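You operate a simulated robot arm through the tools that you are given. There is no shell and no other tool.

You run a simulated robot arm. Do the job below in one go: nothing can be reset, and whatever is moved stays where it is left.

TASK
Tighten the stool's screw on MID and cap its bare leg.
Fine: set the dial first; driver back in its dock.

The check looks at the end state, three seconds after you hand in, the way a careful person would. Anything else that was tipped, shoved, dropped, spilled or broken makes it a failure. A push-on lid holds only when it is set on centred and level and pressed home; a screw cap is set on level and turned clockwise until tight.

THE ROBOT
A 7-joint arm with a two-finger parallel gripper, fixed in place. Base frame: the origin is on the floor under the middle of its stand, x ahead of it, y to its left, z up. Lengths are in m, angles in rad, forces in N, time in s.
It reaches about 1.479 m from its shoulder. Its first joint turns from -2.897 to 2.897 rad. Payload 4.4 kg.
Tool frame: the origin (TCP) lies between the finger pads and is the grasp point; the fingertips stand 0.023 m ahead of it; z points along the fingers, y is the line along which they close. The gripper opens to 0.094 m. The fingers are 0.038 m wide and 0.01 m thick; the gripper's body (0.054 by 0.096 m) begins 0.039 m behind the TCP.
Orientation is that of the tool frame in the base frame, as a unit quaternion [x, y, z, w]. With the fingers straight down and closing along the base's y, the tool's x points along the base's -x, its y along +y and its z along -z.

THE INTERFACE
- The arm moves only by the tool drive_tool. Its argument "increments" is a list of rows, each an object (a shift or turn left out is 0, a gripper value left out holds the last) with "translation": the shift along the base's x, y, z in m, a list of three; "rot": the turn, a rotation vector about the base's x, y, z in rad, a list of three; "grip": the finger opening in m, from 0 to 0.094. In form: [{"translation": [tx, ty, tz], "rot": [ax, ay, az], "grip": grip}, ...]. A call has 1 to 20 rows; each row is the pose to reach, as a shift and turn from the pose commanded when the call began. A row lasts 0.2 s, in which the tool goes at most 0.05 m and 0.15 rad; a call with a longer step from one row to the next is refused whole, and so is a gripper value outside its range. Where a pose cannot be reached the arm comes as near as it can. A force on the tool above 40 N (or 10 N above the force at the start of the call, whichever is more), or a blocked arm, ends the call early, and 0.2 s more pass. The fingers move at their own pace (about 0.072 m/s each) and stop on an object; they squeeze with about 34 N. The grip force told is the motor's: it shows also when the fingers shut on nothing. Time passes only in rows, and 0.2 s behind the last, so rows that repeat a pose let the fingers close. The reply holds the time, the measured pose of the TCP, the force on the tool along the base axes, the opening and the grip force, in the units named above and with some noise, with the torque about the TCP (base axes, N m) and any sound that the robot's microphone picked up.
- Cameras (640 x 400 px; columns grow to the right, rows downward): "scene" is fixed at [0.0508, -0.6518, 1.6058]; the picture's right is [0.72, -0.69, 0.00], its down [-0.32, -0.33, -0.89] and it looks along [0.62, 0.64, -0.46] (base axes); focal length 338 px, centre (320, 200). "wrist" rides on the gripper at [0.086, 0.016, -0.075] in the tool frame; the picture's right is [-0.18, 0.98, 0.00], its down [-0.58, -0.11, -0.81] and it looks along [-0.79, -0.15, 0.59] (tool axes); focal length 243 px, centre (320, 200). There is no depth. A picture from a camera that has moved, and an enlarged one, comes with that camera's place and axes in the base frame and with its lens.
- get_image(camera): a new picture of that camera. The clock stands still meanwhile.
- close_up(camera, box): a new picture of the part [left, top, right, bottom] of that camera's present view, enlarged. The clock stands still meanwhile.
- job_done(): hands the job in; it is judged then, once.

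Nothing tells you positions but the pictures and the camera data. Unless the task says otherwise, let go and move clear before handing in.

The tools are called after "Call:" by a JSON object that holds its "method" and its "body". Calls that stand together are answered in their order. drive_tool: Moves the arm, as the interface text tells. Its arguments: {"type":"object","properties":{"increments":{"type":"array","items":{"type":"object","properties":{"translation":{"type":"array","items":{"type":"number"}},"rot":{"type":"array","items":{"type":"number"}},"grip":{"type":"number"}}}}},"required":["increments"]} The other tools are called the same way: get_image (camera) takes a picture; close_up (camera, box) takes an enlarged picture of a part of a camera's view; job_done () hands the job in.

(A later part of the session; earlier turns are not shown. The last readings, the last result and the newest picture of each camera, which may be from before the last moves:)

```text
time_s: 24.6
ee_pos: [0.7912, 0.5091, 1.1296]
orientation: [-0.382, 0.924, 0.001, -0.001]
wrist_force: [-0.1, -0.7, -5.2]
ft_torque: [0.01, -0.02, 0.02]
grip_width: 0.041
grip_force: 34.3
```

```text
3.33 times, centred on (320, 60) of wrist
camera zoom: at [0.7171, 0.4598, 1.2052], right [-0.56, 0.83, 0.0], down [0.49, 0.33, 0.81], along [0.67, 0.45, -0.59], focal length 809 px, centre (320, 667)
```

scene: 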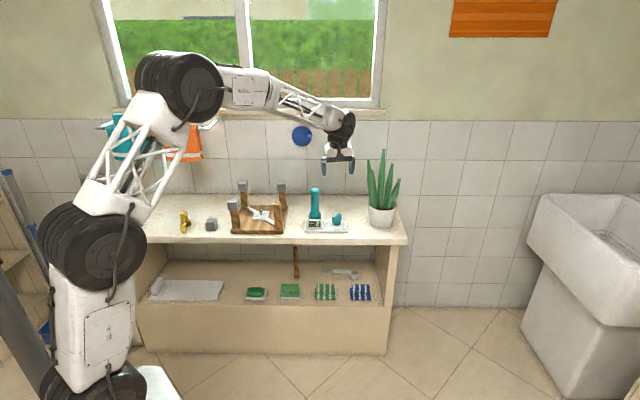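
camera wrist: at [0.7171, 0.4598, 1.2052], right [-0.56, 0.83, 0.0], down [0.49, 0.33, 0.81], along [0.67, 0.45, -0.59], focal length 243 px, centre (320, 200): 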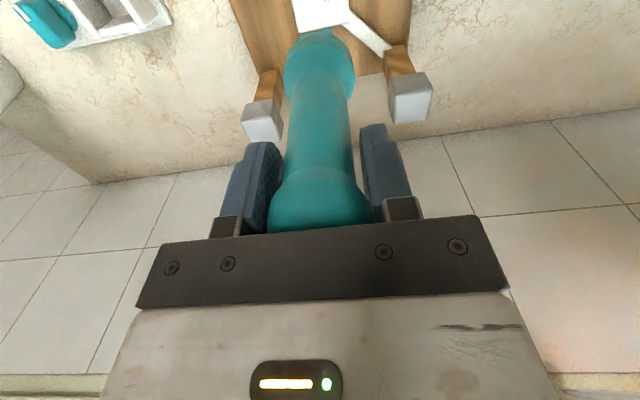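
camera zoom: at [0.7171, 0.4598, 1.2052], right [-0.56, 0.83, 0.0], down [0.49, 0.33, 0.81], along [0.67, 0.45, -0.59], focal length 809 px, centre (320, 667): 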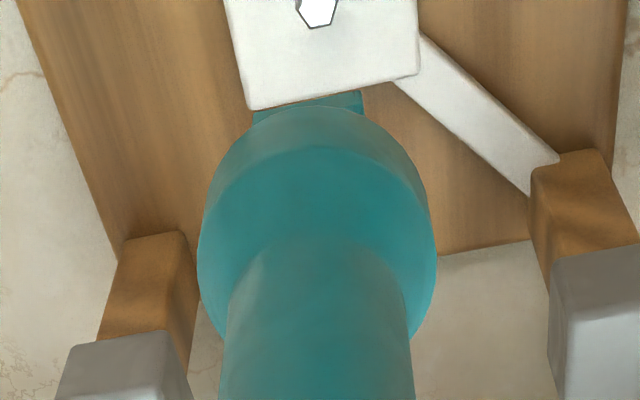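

The screw is in line with the tool sideways (column ≈320). I'll lower to about 3 cm above the head and compare the nose against the screw in the fixed camera.

Call:
{"method": "drive_tool", "body": {"increments": [{"translation": [0, 0, -0.03], "grip": 0.0}, {"translation": [0, 0, -0.06]}, {"translation": [0, 0, -0.09]}, {"translation": [0, 0, -0.1]}, {"translation": [0, 0, -0.1]}, {"translation": [0, 0, -0.1]}]}}

Call:
{"method": "close_up", "body": {"camera": "scene", "box": [230, 160, 295, 240]}}

Call:
{"method": "close_up", "body": {"camera": "scene", "box": [245, 185, 280, 220]}}

Call:
{"method": "get_image", "body": {"camera": "wrist"}}

```text
time_s: 26.0
ee_pos: [0.7911, 0.5078, 1.0304]
orientation: [-0.381, 0.924, 0.0, 0.0]
wrist_force: [-1.3, 0.0, -3.6]
ft_torque: [-0.01, -0.03, -0.01]
grip_width: 0.0411
grip_force: 34.1
```

```text
5.00 times, centred on (262, 200) of scene
camera zoom: at [0.0508, -0.6518, 1.6058], right [0.72, -0.69, 0.0], down [-0.32, -0.33, -0.89], along [0.62, 0.64, -0.46], focal length 1690 px, centre (608, 200)
```

zoom: 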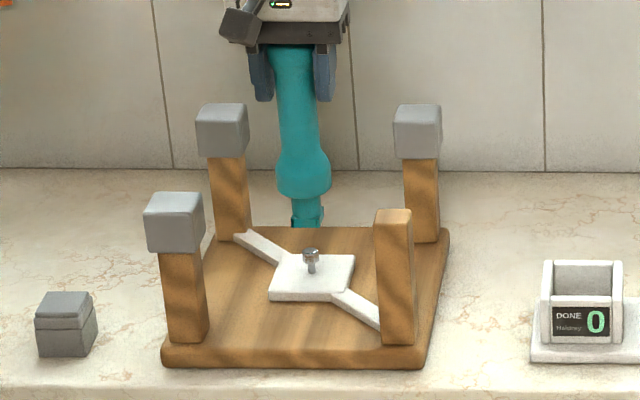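

```text
11.43 times, centred on (262, 202) of scene
camera zoom: at [0.0508, -0.6518, 1.6058], right [0.72, -0.69, 0.0], down [-0.32, -0.33, -0.89], along [0.62, 0.64, -0.46], focal length 3864 px, centre (977, 171)
```

zoom: 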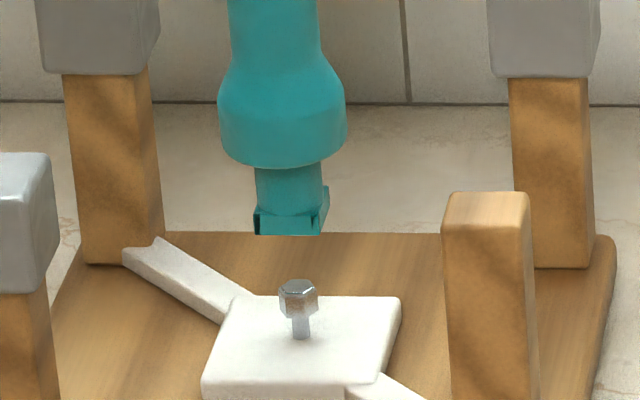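

```text
taken
camera wrist: at [0.719, 0.459, 1.1065], right [-0.56, 0.83, 0.0], down [0.49, 0.33, 0.81], along [0.67, 0.45, -0.59], focal length 243 px, centre (320, 200)
```

wrist: 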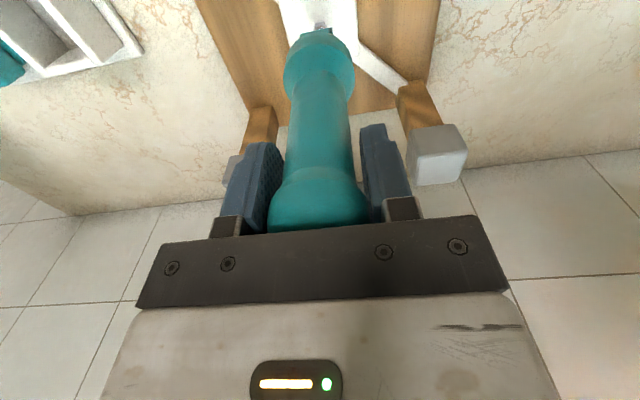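

Call:
{"method": "close_up", "body": {"camera": "wrist", "box": [280, 0, 360, 60]}}

```text
6.67 times, centred on (320, 30) of wrist
camera zoom: at [0.719, 0.459, 1.1065], right [-0.56, 0.83, 0.0], down [0.49, 0.33, 0.81], along [0.67, 0.45, -0.59], focal length 1618 px, centre (320, 1333)
```

zoom: 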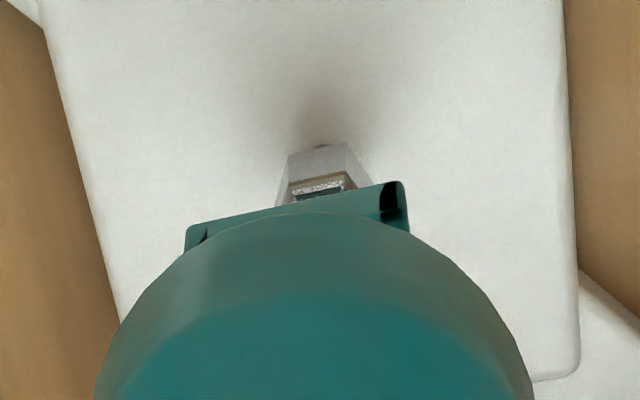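

The nose lines up with the screw head to within about 1 mm in both views. I'll lower gently in small steps and watch the force.

Call:
{"method": "drive_tool", "body": {"increments": [{"translation": [0, 0, -0.01], "grip": 0.0}, {"translation": [0, 0, -0.018]}, {"translation": [0, 0, -0.022]}, {"translation": [0, 0, -0.025]}, {"translation": [0, 0, -0.027]}]}}

Call:
{"method": "close_up", "body": {"camera": "scene", "box": [245, 185, 280, 220]}}

```text
time_s: 27.2
ee_pos: [0.7909, 0.5098, 1.0026]
orientation: [-0.382, 0.924, -0.001, 0.0]
wrist_force: [-0.4, 0.1, -4.3]
ft_torque: [0.02, -0.03, -0.03]
grip_width: 0.041
grip_force: 34.1
```

```text
11.43 times, centred on (262, 202) of scene
camera zoom: at [0.0508, -0.6518, 1.6058], right [0.72, -0.69, 0.0], down [-0.32, -0.33, -0.89], along [0.62, 0.64, -0.46], focal length 3864 px, centre (977, 171)
```

zoom: 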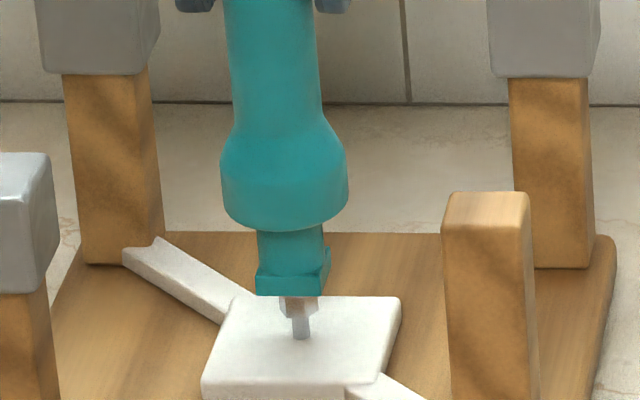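

The nose drifted about 1.5 mm left of the screw on the way down. I'll nudge it right and look again before contact.

Call:
{"method": "drive_tool", "body": {"increments": [{"translation": [0.001, -0.001, 0], "grip": 0.0}, {"translation": [0.001, -0.001, 0]}, {"translation": [0.001, -0.001, 0]}]}}

Call:
{"method": "close_up", "body": {"camera": "scene", "box": [252, 198, 272, 218]}}

Call:
{"method": "close_up", "body": {"camera": "wrist", "box": [280, 0, 360, 60]}}

```text
time_s: 28.0
ee_pos: [0.7914, 0.5095, 1.0032]
orientation: [-0.382, 0.924, 0.0, 0.0]
wrist_force: [-0.7, 0.9, -4.6]
ft_torque: [0.04, 0.02, -0.01]
grip_width: 0.041
grip_force: 33.9
```

```text
16.00 times, centred on (262, 208) of scene
camera zoom: at [0.0508, -0.6518, 1.6058], right [0.72, -0.69, 0.0], down [-0.32, -0.33, -0.89], along [0.62, 0.64, -0.46], focal length 5410 px, centre (1248, 72)
```

zoom: 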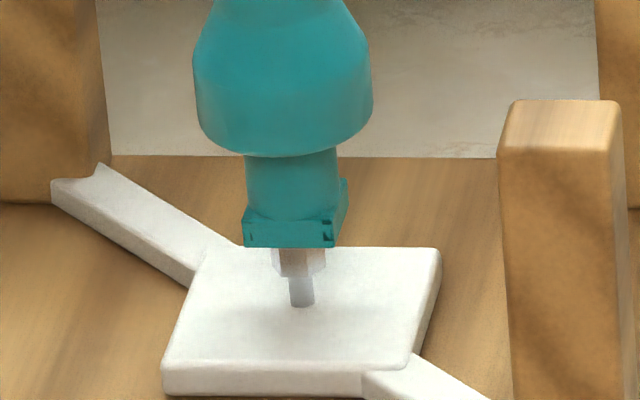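

```text
6.67 times, centred on (320, 30) of wrist
camera zoom: at [0.7188, 0.4591, 1.0788], right [-0.56, 0.83, 0.0], down [0.49, 0.33, 0.81], along [0.67, 0.45, -0.59], focal length 1618 px, centre (320, 1333)
```

zoom: 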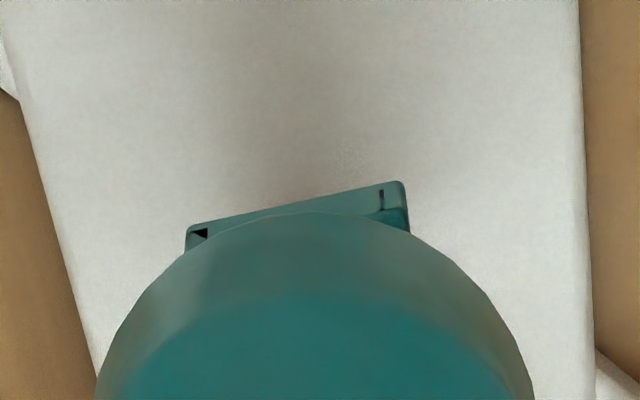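

The nose is centred now, within about 0.3 mm sideways. I'll lower in 1 mm steps to feel for the socket going over the head.

Call:
{"method": "drive_tool", "body": {"increments": [{"translation": [0, 0, -0.001], "grip": 0.0}, {"translation": [0, 0, -0.002]}, {"translation": [0, 0, -0.003]}, {"translation": [0, 0, -0.004]}, {"translation": [0, 0, -0.005]}, {"translation": [0, 0, -0.006]}]}}

Call:
{"method": "close_up", "body": {"camera": "scene", "box": [252, 198, 272, 218]}}

```text
time_s: 29.4
ee_pos: [0.7918, 0.5078, 0.9973]
orientation: [-0.383, 0.924, 0.0, 0.001]
wrist_force: [1.1, 2.2, -2.8]
ft_torque: [0.31, -0.27, 0.03]
grip_width: 0.0414
grip_force: 34.4
```

```text
16.00 times, centred on (262, 208) of scene
camera zoom: at [0.0508, -0.6518, 1.6058], right [0.72, -0.69, 0.0], down [-0.32, -0.33, -0.89], along [0.62, 0.64, -0.46], focal length 5410 px, centre (1248, 72)
```

zoom: 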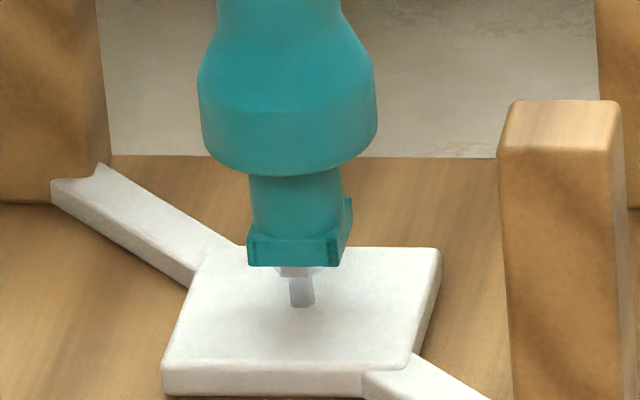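

The socket is sliding over the head, with a slight push toward the back. I'll follow it about 1 mm and keep lowering.

Call:
{"method": "drive_tool", "body": {"increments": [{"translation": [0.0008, 0.0008, 0], "grip": 0.0}, {"translation": [0.0008, 0.0008, -0.001]}, {"translation": [0.0008, 0.0008, -0.002]}, {"translation": [0.0008, 0.0008, -0.003]}, {"translation": [0.0008, 0.0008, -0.004]}]}}

Call:
{"method": "close_up", "body": {"camera": "scene", "box": [252, 198, 272, 218]}}

```text
time_s: 30.6
ee_pos: [0.7935, 0.5089, 0.9918]
orientation: [-0.382, 0.924, 0.0, 0.0]
wrist_force: [0.3, 0.2, -4.1]
ft_torque: [0.02, 0.0, -0.03]
grip_width: 0.0411
grip_force: 33.9
```

```text
16.00 times, centred on (262, 208) of scene
camera zoom: at [0.0508, -0.6518, 1.6058], right [0.72, -0.69, 0.0], down [-0.32, -0.33, -0.89], along [0.62, 0.64, -0.46], focal length 5410 px, centre (1248, 72)
```

zoom: 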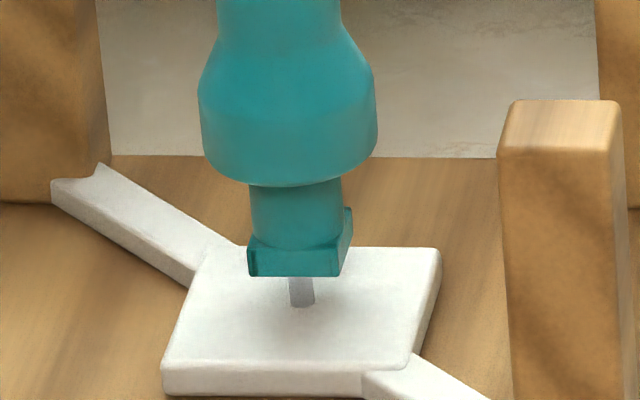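

The head is fully inside the socket with no side load. I'll keep lowering until I feel axial contact.

Call:
{"method": "drive_tool", "body": {"increments": [{"translation": [0, 0, -0.001], "grip": 0.0}, {"translation": [0, 0, -0.002]}, {"translation": [0, 0, -0.003]}, {"translation": [0, 0, -0.004]}]}}

Call:
{"method": "close_up", "body": {"camera": "scene", "box": [252, 198, 272, 218]}}

Call:
{"method": "close_up", "body": {"camera": "scene", "box": [295, 180, 350, 240]}}

```text
time_s: 31.6
ee_pos: [0.7928, 0.5097, 0.9892]
orientation: [-0.382, 0.924, 0.0, 0.0]
wrist_force: [-0.5, -0.6, -4.2]
ft_torque: [-0.02, 0.0, 0.0]
grip_width: 0.041
grip_force: 34.0
```

```text
16.00 times, centred on (262, 208) of scene
camera zoom: at [0.0508, -0.6518, 1.6058], right [0.72, -0.69, 0.0], down [-0.32, -0.33, -0.89], along [0.62, 0.64, -0.46], focal length 5410 px, centre (1248, 72)
```

zoom: 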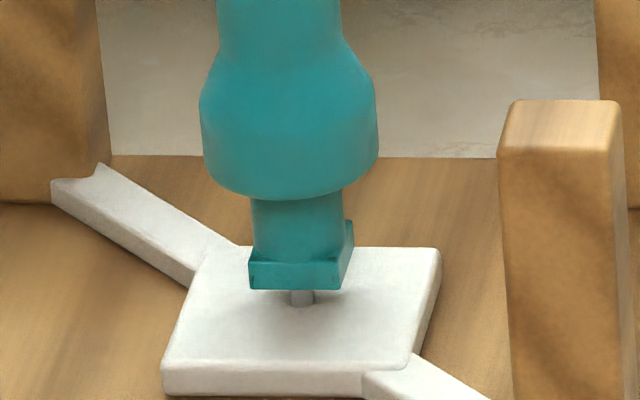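

```text
6.67 times, centred on (322, 210) of scene
camera zoom: at [0.0508, -0.6518, 1.6058], right [0.72, -0.69, 0.0], down [-0.32, -0.33, -0.89], along [0.62, 0.64, -0.46], focal length 2254 px, centre (303, 133)
```

zoom: 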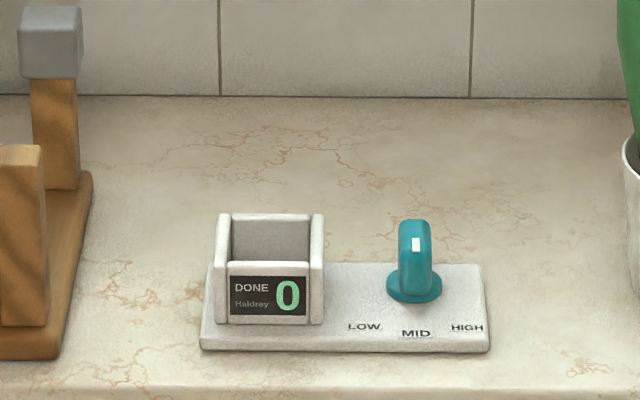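

Call:
{"method": "drive_tool", "body": {"increments": [{"translation": [0, 0, -0.001], "grip": 0.0}, {"translation": [0, 0, -0.002]}, {"translation": [0, 0, -0.003]}, {"translation": [0, 0, -0.004]}, {"translation": [0, 0, -0.005]}]}}

Call:
{"method": "close_up", "body": {"camera": "scene", "box": [252, 198, 272, 218]}}

Call:
{"method": "close_up", "body": {"camera": "scene", "box": [230, 160, 345, 240]}}

```text
time_s: 32.8
ee_pos: [0.7916, 0.5087, 0.9837]
orientation: [-0.382, 0.924, 0.0, 0.0]
wrist_force: [-0.3, 0.1, -3.8]
ft_torque: [0.03, -0.04, 0.0]
grip_width: 0.0413
grip_force: 34.4
```

```text
16.00 times, centred on (262, 208) of scene
camera zoom: at [0.0508, -0.6518, 1.6058], right [0.72, -0.69, 0.0], down [-0.32, -0.33, -0.89], along [0.62, 0.64, -0.46], focal length 5410 px, centre (1248, 72)
```

zoom: 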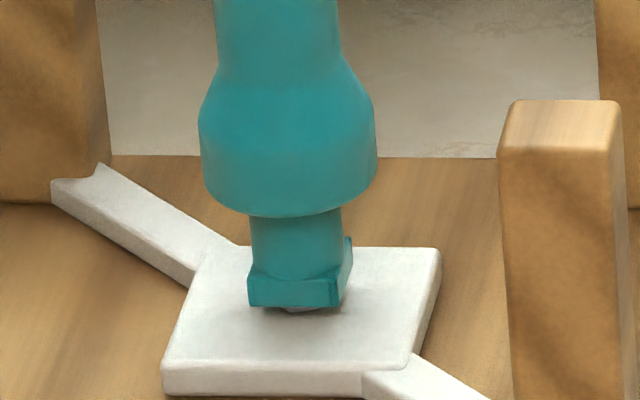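

```text
5.00 times, centred on (288, 200) of scene
camera zoom: at [0.0508, -0.6518, 1.6058], right [0.72, -0.69, 0.0], down [-0.32, -0.33, -0.89], along [0.62, 0.64, -0.46], focal length 1690 px, centre (482, 200)
```

zoom: 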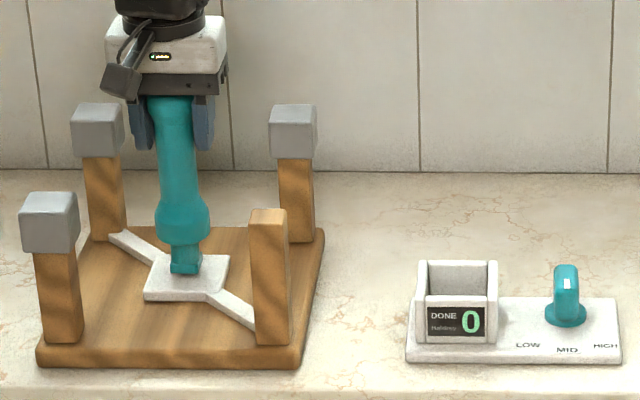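

The screw head seems to be moving down with the driver. I'll keep pressing gently and listen.

Call:
{"method": "drive_tool", "body": {"increments": [{"translation": [0, 0, -0.001], "grip": 0.0}, {"translation": [0, 0, -0.002]}, {"translation": [0, 0, -0.003]}, {"translation": [0, 0, -0.003]}, {"translation": [0, 0, -0.003]}]}}

Call:
{"method": "close_up", "body": {"camera": "scene", "box": [252, 198, 272, 218]}}

Call:
{"method": "close_up", "body": {"camera": "scene", "box": [230, 160, 345, 240]}}

```text
time_s: 34.0
ee_pos: [0.7915, 0.5084, 0.9812]
orientation: [-0.382, 0.924, 0.0, 0.001]
wrist_force: [-0.1, -0.3, -4.4]
ft_torque: [-0.02, 0.0, -0.04]
grip_width: 0.0409
grip_force: 33.9
```

```text
16.00 times, centred on (262, 208) of scene
camera zoom: at [0.0508, -0.6518, 1.6058], right [0.72, -0.69, 0.0], down [-0.32, -0.33, -0.89], along [0.62, 0.64, -0.46], focal length 5410 px, centre (1248, 72)
```

zoom: 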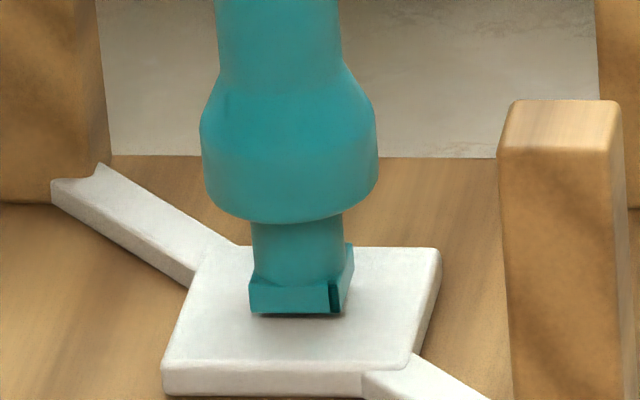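

```text
5.00 times, centred on (288, 200) of scene
camera zoom: at [0.0508, -0.6518, 1.6058], right [0.72, -0.69, 0.0], down [-0.32, -0.33, -0.89], along [0.62, 0.64, -0.46], focal length 1690 px, centre (482, 200)
```

zoom: 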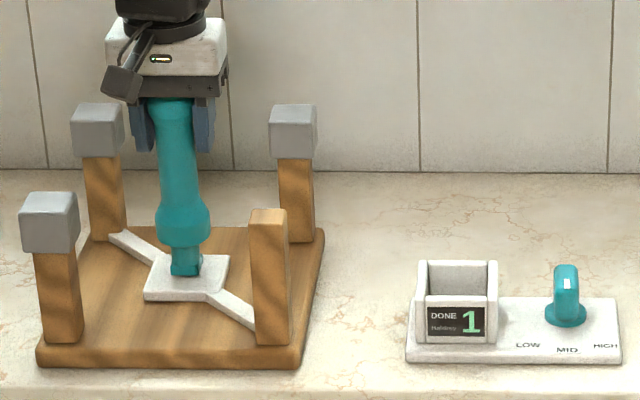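

The dock display now reads DONE 1, so the driver ran the screw down by itself at MID. I'll lift straight off and check the screw.

Call:
{"method": "drive_tool", "body": {"increments": [{"translation": [0, 0, 0.005], "grip": 0.0}, {"translation": [0, 0, 0.015]}, {"translation": [0, 0, 0.03]}, {"translation": [0, 0, 0.06]}, {"translation": [0, 0, 0.09]}, {"translation": [0, 0, 0.12]}, {"translation": [0, 0, 0.149]}, {"translation": [0, 0, 0.149]}]}}

Call:
{"method": "close_up", "body": {"camera": "scene", "box": [230, 160, 345, 240]}}

Call:
{"method": "close_up", "body": {"camera": "scene", "box": [245, 195, 280, 235]}}

Call:
{"method": "get_image", "body": {"camera": "wrist"}}

```text
time_s: 35.8
ee_pos: [0.7927, 0.5067, 1.1305]
orientation: [-0.382, 0.924, -0.001, 0.001]
wrist_force: [-0.3, 0.7, -5.4]
ft_torque: [0.01, 0.02, 0.01]
grip_width: 0.0412
grip_force: 33.4
```

```text
5.00 times, centred on (288, 200) of scene
camera zoom: at [0.0508, -0.6518, 1.6058], right [0.72, -0.69, 0.0], down [-0.32, -0.33, -0.89], along [0.62, 0.64, -0.46], focal length 1690 px, centre (482, 200)
```

zoom: 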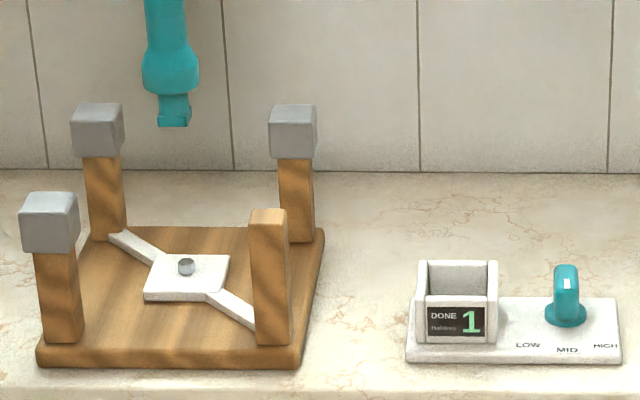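

```text
10.00 times, centred on (262, 215) of scene
camera zoom: at [0.0508, -0.6518, 1.6058], right [0.72, -0.69, 0.0], down [-0.32, -0.33, -0.89], along [0.62, 0.64, -0.46], focal length 3381 px, centre (895, 50)
```

zoom: 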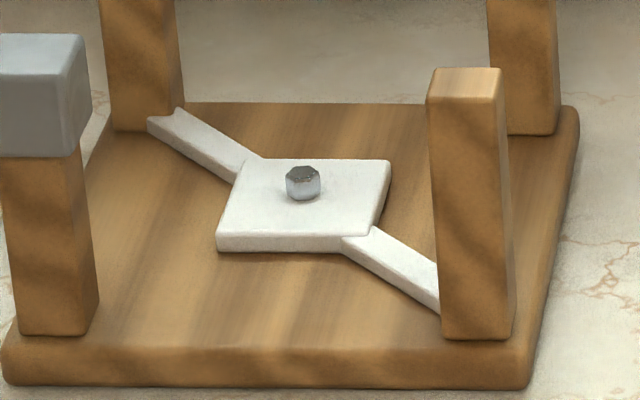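

```text
taken
camera wrist: at [0.7198, 0.4578, 1.2063], right [-0.56, 0.83, 0.0], down [0.49, 0.33, 0.81], along [0.67, 0.45, -0.59], focal length 243 px, centre (320, 200)
```

wrist: 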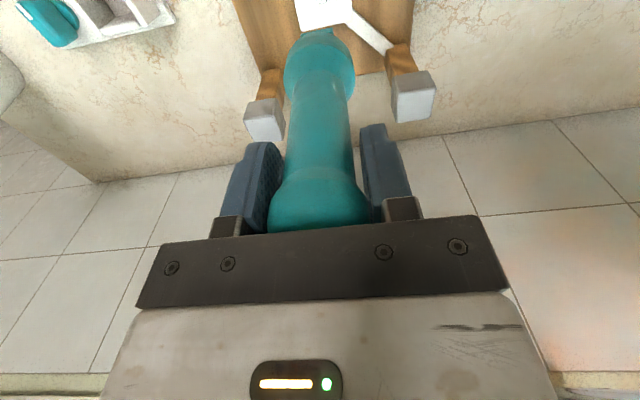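

The screw head is seated flat on its plate. Now I'll carry the driver back above the dock.

Call:
{"method": "drive_tool", "body": {"increments": [{"translation": [0.0176, -0.0263, 0], "grip": 0.0}, {"translation": [0.0352, -0.0526, 0]}, {"translation": [0.0528, -0.0788, 0]}, {"translation": [0.0704, -0.1051, 0]}, {"translation": [0.088, -0.1314, 0]}, {"translation": [0.1055, -0.1577, 0]}, {"translation": [0.1231, -0.1839, 0]}, {"translation": [0.1407, -0.2102, 0]}, {"translation": [0.1407, -0.2102, -0.04]}, {"translation": [0.1407, -0.2102, -0.075]}, {"translation": [0.1407, -0.2102, -0.095]}, {"translation": [0.1407, -0.2102, -0.095]}, {"translation": [0.1407, -0.2102, -0.095]}]}}

Call:
{"method": "close_up", "body": {"camera": "scene", "box": [295, 180, 350, 240]}}

Call:
{"method": "get_image", "body": {"camera": "wrist"}}

Call:
{"method": "close_up", "body": {"camera": "wrist", "box": [240, 0, 400, 120]}}

```text
time_s: 38.6
ee_pos: [0.9342, 0.298, 1.0356]
orientation: [-0.382, 0.924, 0.001, 0.0]
wrist_force: [0.3, 0.4, -4.7]
ft_torque: [0.05, 0.04, 0.0]
grip_width: 0.0411
grip_force: 34.0
```

```text
6.67 times, centred on (322, 210) of scene
camera zoom: at [0.0508, -0.6518, 1.6058], right [0.72, -0.69, 0.0], down [-0.32, -0.33, -0.89], along [0.62, 0.64, -0.46], focal length 2254 px, centre (303, 133)
```

zoom: 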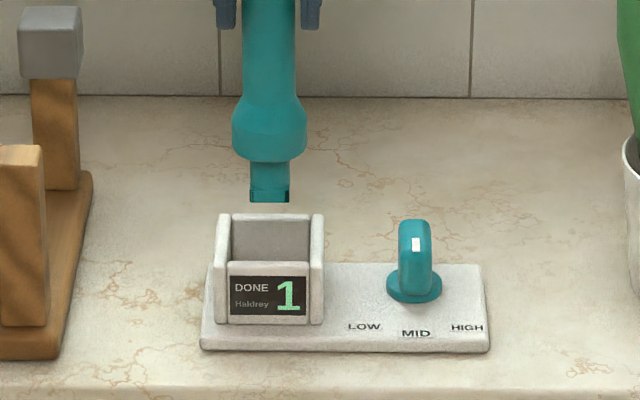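

```text
taken
camera wrist: at [0.8612, 0.2481, 1.1113], right [-0.56, 0.83, 0.0], down [0.49, 0.33, 0.81], along [0.67, 0.45, -0.59], focal length 243 px, centre (320, 200)
```

wrist: 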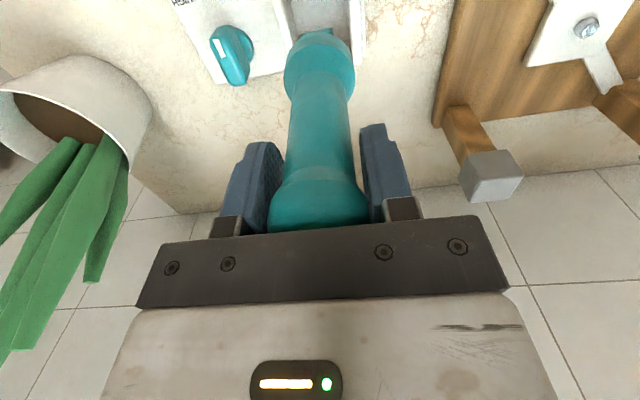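

```text
3.33 times, centred on (320, 60) of wrist
camera zoom: at [0.8612, 0.2481, 1.1113], right [-0.56, 0.83, 0.0], down [0.49, 0.33, 0.81], along [0.67, 0.45, -0.59], focal length 809 px, centre (320, 667)
```

zoom: 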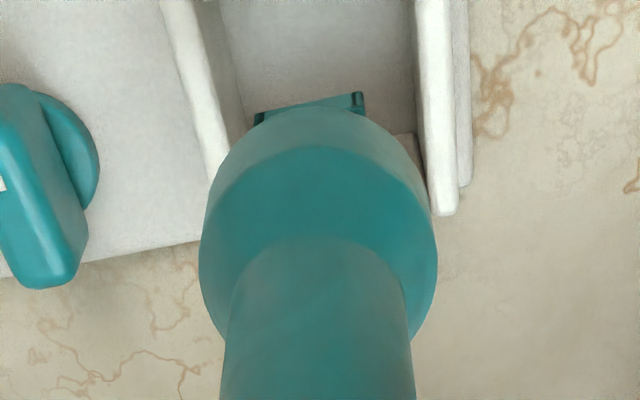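

The driver is aligned over the dock, just as it came out. Lowering it back in gently.

Call:
{"method": "drive_tool", "body": {"increments": [{"translation": [0, 0, -0.015], "grip": 0.0}, {"translation": [0, 0, -0.03]}, {"translation": [0, 0, -0.042]}, {"translation": [0, 0, -0.052]}, {"translation": [0, 0, -0.062]}, {"translation": [0, 0, -0.07]}, {"translation": [0, 0, -0.075]}, {"translation": [0, 0, -0.078]}, {"translation": [0, 0, -0.079]}]}}

Call:
{"method": "close_up", "body": {"camera": "scene", "box": [285, 160, 355, 240]}}

```text
time_s: 40.6
ee_pos: [0.9332, 0.2994, 0.9557]
orientation: [-0.382, 0.924, 0.0, 0.0]
wrist_force: [-0.3, -0.2, -3.7]
ft_torque: [-0.02, 0.01, 0.01]
grip_width: 0.0412
grip_force: 34.3
```

```text
5.00 times, centred on (320, 200) of scene
camera zoom: at [0.0508, -0.6518, 1.6058], right [0.72, -0.69, 0.0], down [-0.32, -0.33, -0.89], along [0.62, 0.64, -0.46], focal length 1690 px, centre (320, 200)
```

zoom: 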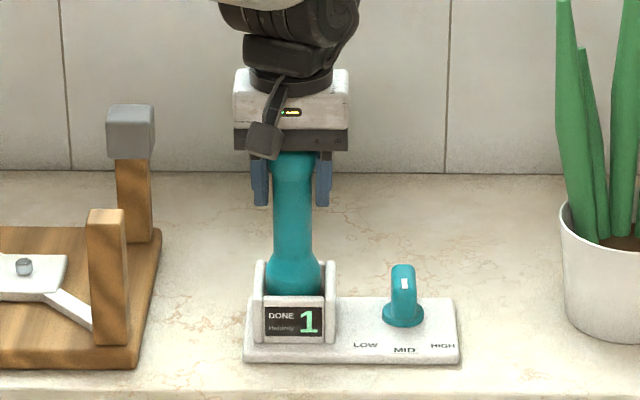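

Call:
{"method": "drive_tool", "body": {"increments": [{"translation": [0, 0, -0.001], "grip": 0.0}, {"translation": [0, 0, -0.002]}, {"translation": [0, 0, -0.002]}]}}

```text
time_s: 41.4
ee_pos: [0.9338, 0.2988, 0.9547]
orientation: [-0.382, 0.924, 0.0, 0.0]
wrist_force: [-1.8, 1.6, 10.5]
ft_torque: [-0.02, 0.34, 0.01]
grip_width: 0.0409
grip_force: 34.1
```

It's seated, with a 10 N reaction from below. I'll open the fingers and rise clear.

Call:
{"method": "drive_tool", "body": {"increments": [{"translation": [0, 0, 0.001], "grip": 0.06}, {"translation": [0, 0, 0.001], "grip": 0.094}, {"translation": [0, 0, 0.001], "grip": 0.094}, {"translation": [0, 0, 0.001], "grip": 0.094}, {"translation": [0, 0, 0.02]}, {"translation": [0, 0, 0.05]}, {"translation": [0, 0, 0.09]}, {"translation": [0, 0, 0.13]}, {"translation": [0, 0, 0.17]}, {"translation": [0, 0, 0.17]}]}}

Call:
{"method": "close_up", "body": {"camera": "scene", "box": [285, 160, 355, 240]}}

Call:
{"method": "get_image", "body": {"camera": "wrist"}}

```text
time_s: 43.6
ee_pos: [0.9341, 0.2971, 1.1238]
orientation: [-0.381, 0.924, 0.0, 0.0]
wrist_force: [0.0, -0.3, -0.9]
ft_torque: [0.01, 0.02, 0.03]
grip_width: 0.0938
grip_force: 0.1
```

```text
5.00 times, centred on (320, 200) of scene
camera zoom: at [0.0508, -0.6518, 1.6058], right [0.72, -0.69, 0.0], down [-0.32, -0.33, -0.89], along [0.62, 0.64, -0.46], focal length 1690 px, centre (320, 200)
```

zoom: 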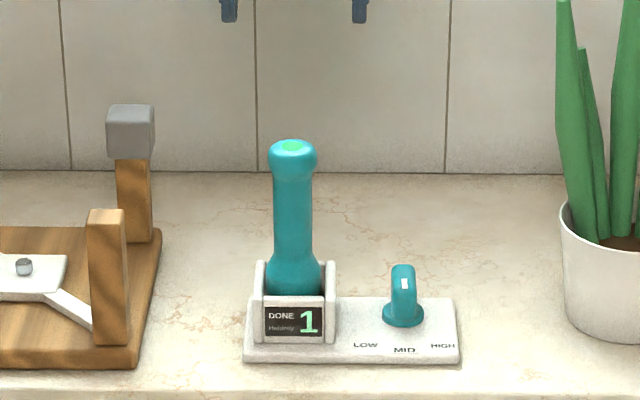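

```text
taken
camera wrist: at [0.8624, 0.2475, 1.2], right [-0.56, 0.83, 0.0], down [0.49, 0.33, 0.81], along [0.67, 0.45, -0.59], focal length 243 px, centre (320, 200)
```

wrist: 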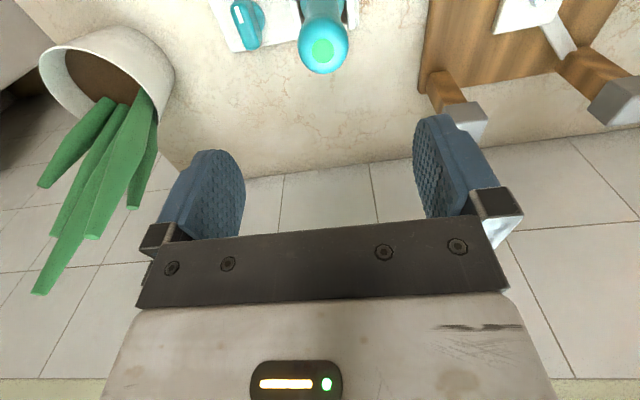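

The driver is docked and its top light is green. Next is the loose cap, near (0.593, 0.607), so I'll move over it for a close look.

Call:
{"method": "drive_tool", "body": {"increments": [{"translation": [-0.031, 0.0235, 0], "grip": 0.094}, {"translation": [-0.062, 0.047, 0]}, {"translation": [-0.092, 0.0705, 0]}, {"translation": [-0.123, 0.094, 0]}, {"translation": [-0.154, 0.1175, 0]}, {"translation": [-0.185, 0.141, 0]}, {"translation": [-0.215, 0.1645, 0]}, {"translation": [-0.246, 0.188, 0]}, {"translation": [-0.277, 0.2115, 0]}, {"translation": [-0.308, 0.235, -0.01]}, {"translation": [-0.338, 0.2585, -0.03]}, {"translation": [-0.369, 0.282, -0.06]}, {"translation": [-0.369, 0.282, -0.09]}, {"translation": [-0.369, 0.282, -0.11]}, {"translation": [-0.369, 0.282, -0.11]}]}}

Call:
{"method": "get_image", "body": {"camera": "wrist"}}

Call:
{"method": "close_up", "body": {"camera": "wrist", "box": [260, 20, 380, 140]}}

Call:
{"method": "get_image", "body": {"camera": "scene"}}

```text
time_s: 46.8
ee_pos: [0.5647, 0.5803, 1.0119]
orientation: [-0.382, 0.924, 0.0, 0.0]
wrist_force: [-0.3, -0.1, -0.9]
ft_torque: [0.0, 0.04, -0.01]
grip_width: 0.0941
grip_force: 0.0
```

```text
taken
camera wrist: at [0.4916, 0.5304, 1.0892], right [-0.56, 0.83, 0.0], down [0.49, 0.33, 0.81], along [0.67, 0.45, -0.59], focal length 243 px, centre (320, 200)
```

wrist: 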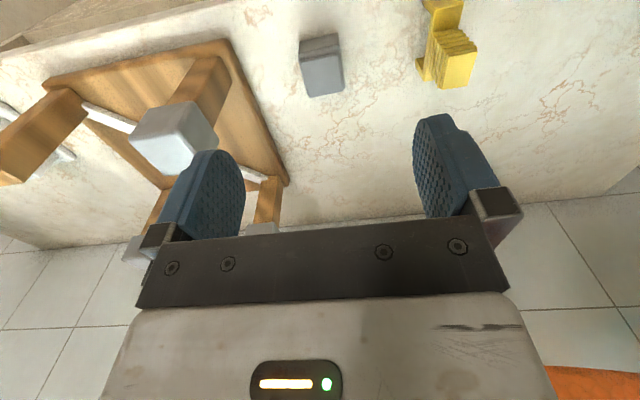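

```text
3.33 times, centred on (320, 80) of wrist
camera zoom: at [0.4916, 0.5304, 1.0892], right [-0.56, 0.83, 0.0], down [0.49, 0.33, 0.81], along [0.67, 0.45, -0.59], focal length 809 px, centre (320, 600)
```

zoom: 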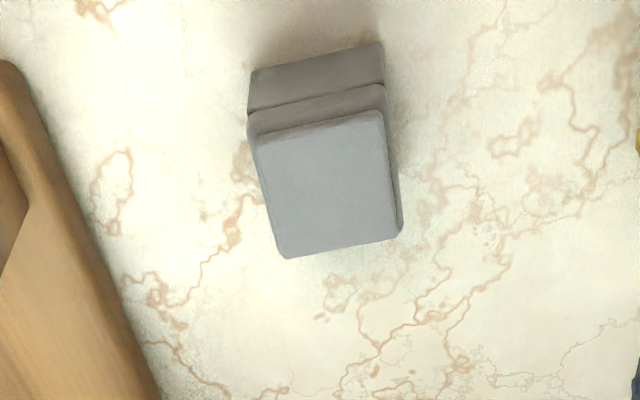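

```text
taken
```

scene: 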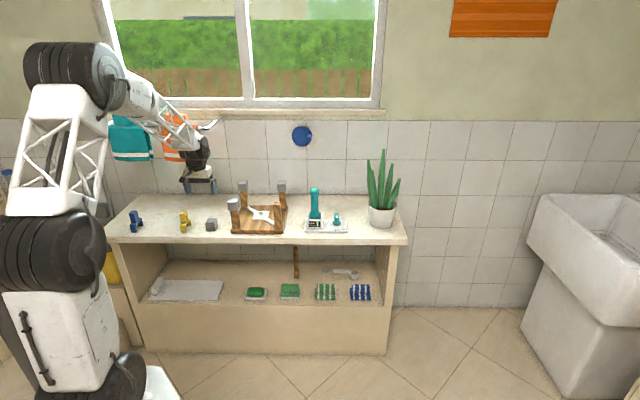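

Call:
{"method": "close_up", "body": {"camera": "wrist", "box": [80, 40, 260, 200]}}

Call:
{"method": "close_up", "body": {"camera": "scene", "box": [200, 190, 250, 240]}}

Call:
{"method": "close_up", "body": {"camera": "scene", "box": [260, 175, 295, 205]}}

```text
2.50 times, centred on (170, 120) of wrist
camera zoom: at [0.4916, 0.5304, 1.0892], right [-0.56, 0.83, 0.0], down [0.49, 0.33, 0.81], along [0.67, 0.45, -0.59], focal length 606 px, centre (695, 400)
```

zoom: 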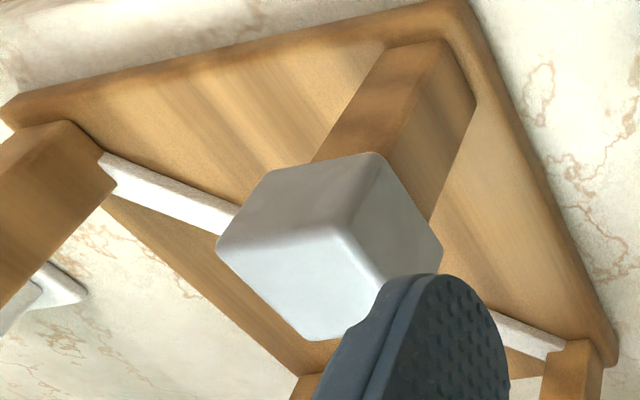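

```text
8.00 times, centred on (225, 215) of scene
camera zoom: at [0.0508, -0.6518, 1.6058], right [0.72, -0.69, 0.0], down [-0.32, -0.33, -0.89], along [0.62, 0.64, -0.46], focal length 2705 px, centre (1080, 80)
```

zoom: 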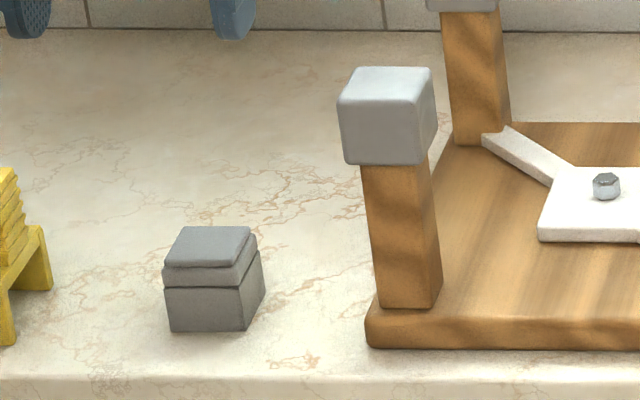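

```text
13.33 times, centred on (278, 190) of scene
camera zoom: at [0.0508, -0.6518, 1.6058], right [0.72, -0.69, 0.0], down [-0.32, -0.33, -0.89], along [0.62, 0.64, -0.46], focal length 4508 px, centre (887, 333)
```

zoom: 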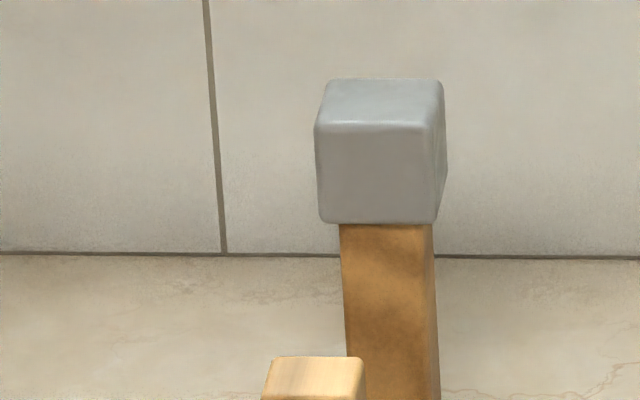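

The cap stands closed-end up, square with the bench, and its top is about 4 cm above the counter. I'll hover right over it to fine-tune the alignment.

Call:
{"method": "drive_tool", "body": {"increments": [{"translation": [0.014, 0.012, -0.02], "grip": 0.08}, {"translation": [0.028, 0.0245, -0.05]}, {"translation": [0.028, 0.0245, -0.08]}, {"translation": [0.028, 0.0245, -0.1]}, {"translation": [0.028, 0.0245, -0.1]}, {"translation": [0.028, 0.0245, -0.1]}]}}

Call:
{"method": "get_image", "body": {"camera": "wrist"}}

Call:
{"method": "close_up", "body": {"camera": "wrist", "box": [260, 20, 380, 140]}}

Call:
{"method": "close_up", "body": {"camera": "scene", "box": [190, 180, 240, 240]}}

```text
time_s: 48.2
ee_pos: [0.5926, 0.6035, 0.9143]
orientation: [-0.382, 0.924, 0.0, -0.001]
wrist_force: [-0.1, 0.2, 0.5]
ft_torque: [0.01, 0.0, 0.0]
grip_width: 0.0798
grip_force: 0.0
```

```text
taken
camera wrist: at [0.5197, 0.555, 0.9905], right [-0.56, 0.83, 0.0], down [0.49, 0.33, 0.81], along [0.67, 0.45, -0.59], focal length 243 px, centre (320, 200)
```

wrist: 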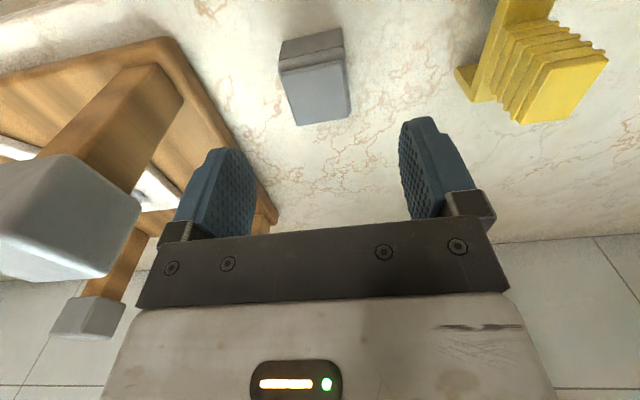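

```text
3.33 times, centred on (320, 80) of wrist
camera zoom: at [0.5197, 0.555, 0.9905], right [-0.56, 0.83, 0.0], down [0.49, 0.33, 0.81], along [0.67, 0.45, -0.59], focal length 809 px, centre (320, 600)
```

zoom: 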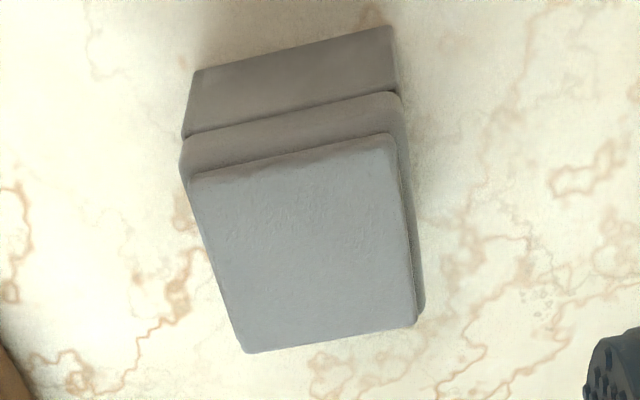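

```text
6.67 times, centred on (215, 210) of scene
camera zoom: at [0.0508, -0.6518, 1.6058], right [0.72, -0.69, 0.0], down [-0.32, -0.33, -0.89], along [0.62, 0.64, -0.46], focal length 2254 px, centre (1020, 133)
```

zoom: 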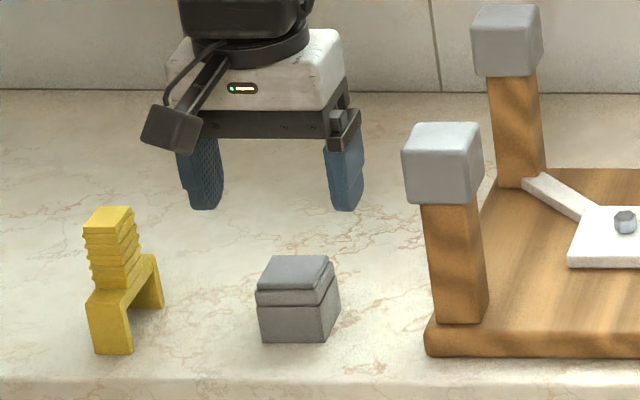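

The cap is square to the tool and only about 2 mm off centre. I'll correct that and lower around it.

Call:
{"method": "drive_tool", "body": {"increments": [{"translation": [0.0022, -0.001, -0.02], "grip": 0.08}, {"translation": [0.0022, -0.001, -0.045]}, {"translation": [0.0022, -0.001, -0.065]}, {"translation": [0.0022, -0.001, -0.078]}, {"translation": [0.0022, -0.001, -0.085]}, {"translation": [0.0022, -0.001, -0.087]}, {"translation": [0.0022, -0.001, -0.087]}]}}

Call:
{"method": "get_image", "body": {"camera": "wrist"}}

Call:
{"method": "close_up", "body": {"camera": "scene", "box": [190, 180, 240, 240]}}

```text
time_s: 49.8
ee_pos: [0.595, 0.6041, 0.8275]
orientation: [-0.382, 0.924, 0.0, 0.0]
wrist_force: [0.5, 0.4, -0.1]
ft_torque: [-0.04, -0.01, 0.0]
grip_width: 0.08
grip_force: 0.0
```

```text
taken
camera wrist: at [0.522, 0.5547, 0.9027], right [-0.56, 0.83, 0.0], down [0.49, 0.33, 0.81], along [0.67, 0.45, -0.59], focal length 243 px, centre (320, 200)
```

wrist: 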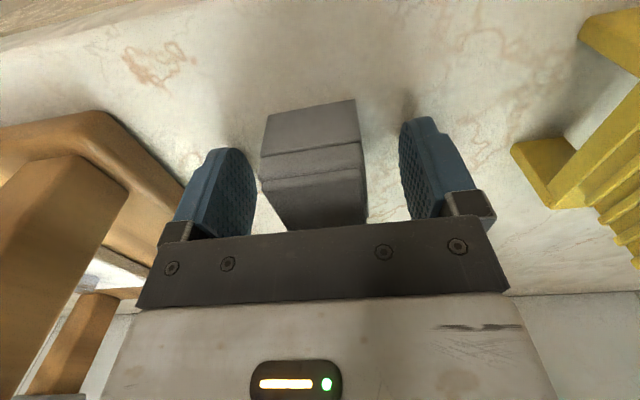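

```text
6.67 times, centred on (215, 210) of scene
camera zoom: at [0.0508, -0.6518, 1.6058], right [0.72, -0.69, 0.0], down [-0.32, -0.33, -0.89], along [0.62, 0.64, -0.46], focal length 2254 px, centre (1020, 133)
```

zoom: 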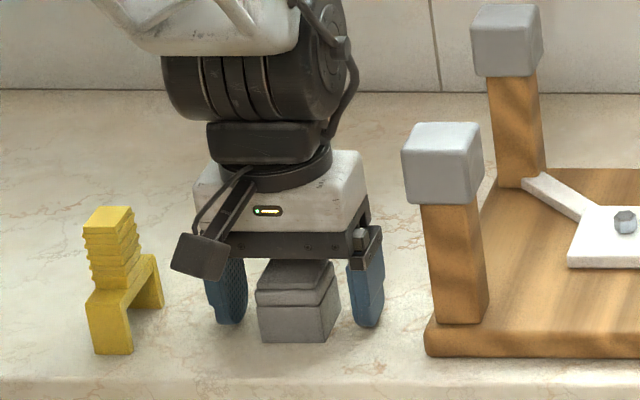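

The cap sits between the fingers. Closing.

Call:
{"method": "drive_tool", "body": {"increments": [{"grip": 0.05}, {"grip": 0.05}, {"grip": 0.0}, {"grip": 0.0}, {"grip": 0.0}]}}

Call:
{"method": "close_up", "body": {"camera": "wrist", "box": [220, 60, 420, 240]}}

Call:
{"method": "close_up", "body": {"camera": "scene", "box": [190, 180, 240, 240]}}

```text
time_s: 51.0
ee_pos: [0.5942, 0.6046, 0.8284]
orientation: [-0.382, 0.924, 0.0, 0.0]
wrist_force: [0.2, 0.7, -0.1]
ft_torque: [0.0, 0.01, -0.03]
grip_width: 0.0412
grip_force: 33.9
```

```text
2.22 times, centred on (320, 150) of wrist
camera zoom: at [0.5219, 0.5547, 0.9028], right [-0.56, 0.83, 0.0], down [0.49, 0.33, 0.81], along [0.67, 0.45, -0.59], focal length 539 px, centre (320, 311)
```

zoom: 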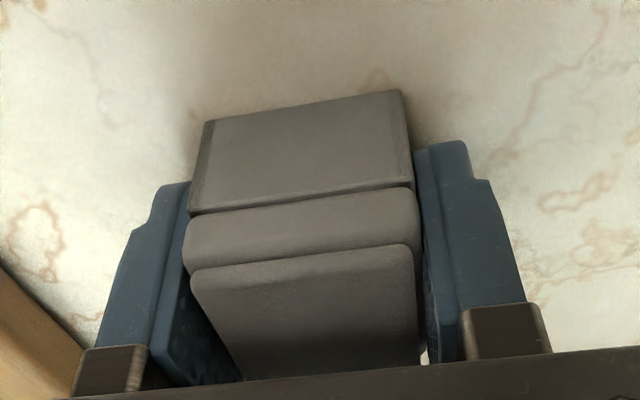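

```text
6.67 times, centred on (215, 210) of scene
camera zoom: at [0.0508, -0.6518, 1.6058], right [0.72, -0.69, 0.0], down [-0.32, -0.33, -0.89], along [0.62, 0.64, -0.46], focal length 2254 px, centre (1020, 133)
```

zoom: 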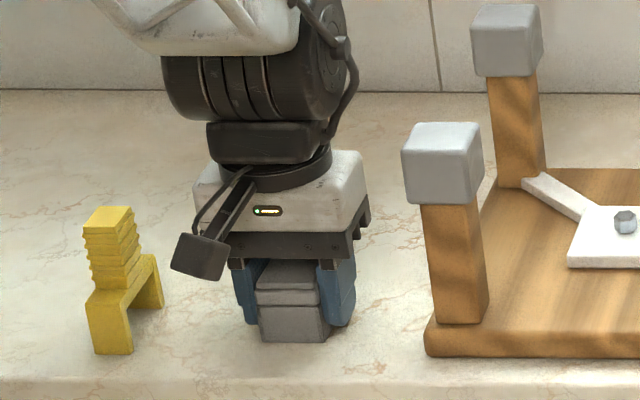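

A secure grip at 41 mm, and the cap is centred in the tool to within about 1 mm. I'll lift it and carry it over the bare leg, whose top is near (0.792, 0.380, 0.941).

Call:
{"method": "drive_tool", "body": {"increments": [{"translation": [0, 0, 0.01], "grip": 0.0}, {"translation": [0, 0, 0.03]}, {"translation": [0, 0, 0.07]}, {"translation": [0, 0, 0.11]}, {"translation": [0, 0, 0.15]}, {"translation": [0, 0, 0.19]}, {"translation": [0, 0, 0.21]}, {"translation": [0.025, -0.028, 0.21]}, {"translation": [0.05, -0.056, 0.21]}, {"translation": [0.075, -0.084, 0.21]}, {"translation": [0.1, -0.112, 0.21]}, {"translation": [0.125, -0.14, 0.21]}, {"translation": [0.15, -0.168, 0.21]}, {"translation": [0.175, -0.196, 0.21]}, {"translation": [0.19, -0.214, 0.21]}, {"translation": [0.198, -0.2246, 0.21]}, {"translation": [0.198, -0.2246, 0.21]}, {"translation": [0.198, -0.2246, 0.21]}]}}

Call:
{"method": "get_image", "body": {"camera": "wrist"}}

Call:
{"method": "close_up", "body": {"camera": "scene", "box": [225, 140, 325, 240]}}

Call:
{"method": "close_up", "body": {"camera": "wrist", "box": [260, 0, 380, 90]}}

```text
time_s: 54.8
ee_pos: [0.7909, 0.3792, 1.0381]
orientation: [-0.381, 0.925, 0.0, 0.0]
wrist_force: [-0.2, -0.2, -0.2]
ft_torque: [0.04, 0.0, 0.01]
grip_width: 0.0
grip_force: 34.0
```

```text
taken
camera wrist: at [0.7186, 0.3303, 1.1138], right [-0.56, 0.83, 0.0], down [0.49, 0.33, 0.81], along [0.67, 0.45, -0.59], focal length 243 px, centre (320, 200)
```

wrist: 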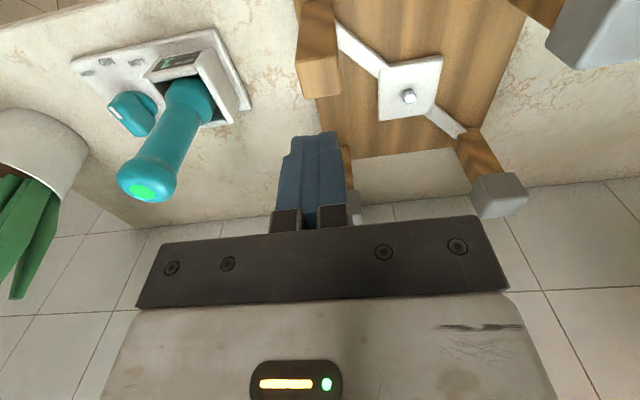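

```text
4.00 times, centred on (275, 190) of scene
camera zoom: at [0.0508, -0.6518, 1.6058], right [0.72, -0.69, 0.0], down [-0.32, -0.33, -0.89], along [0.62, 0.64, -0.46], focal length 1352 px, centre (500, 240)
```

zoom: 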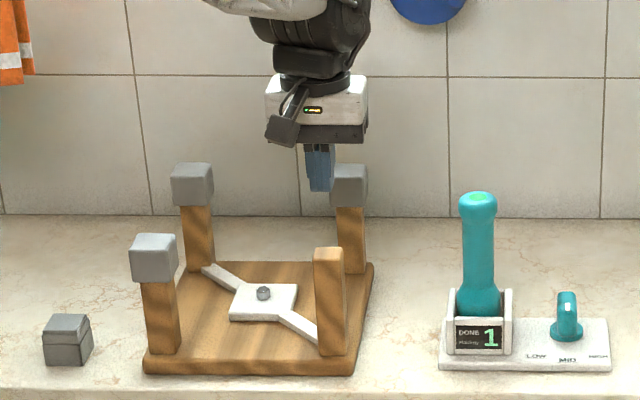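

```text
4.44 times, centred on (320, 45) of wrist
camera zoom: at [0.7186, 0.3303, 1.1138], right [-0.56, 0.83, 0.0], down [0.49, 0.33, 0.81], along [0.67, 0.45, -0.59], focal length 1078 px, centre (320, 889)
```

zoom: 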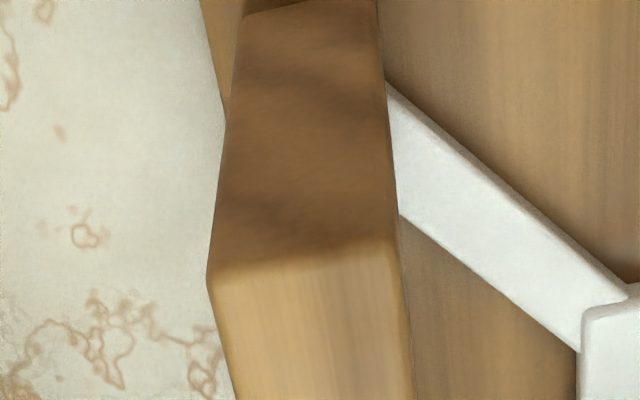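

The cap didn't come along: the fingers are shut on nothing and the cap is still on the counter. I'll look at how it's standing and why it slipped.

Call:
{"method": "close_up", "body": {"camera": "scene", "box": [190, 200, 240, 240]}}

Call:
{"method": "close_up", "body": {"camera": "scene", "box": [200, 210, 222, 236]}}

```text
10.00 times, centred on (215, 220) of scene
camera zoom: at [0.0508, -0.6518, 1.6058], right [0.72, -0.69, 0.0], down [-0.32, -0.33, -0.89], along [0.62, 0.64, -0.46], focal length 3381 px, centre (1370, 0)
```

zoom: 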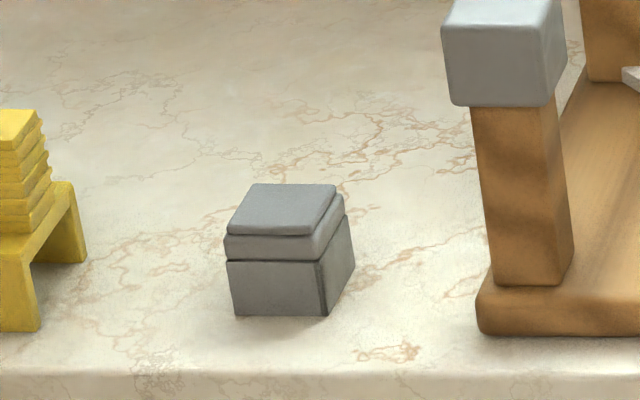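

```text
15.38 times, centred on (211, 223) of scene
camera zoom: at [0.0508, -0.6518, 1.6058], right [0.72, -0.69, 0.0], down [-0.32, -0.33, -0.89], along [0.62, 0.64, -0.46], focal length 5202 px, centre (1997, -154)
```

zoom: 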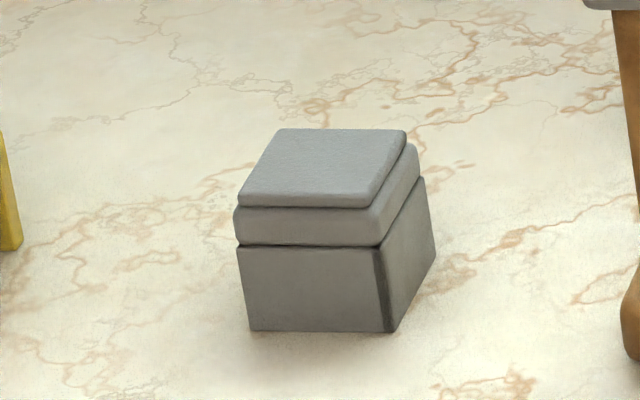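

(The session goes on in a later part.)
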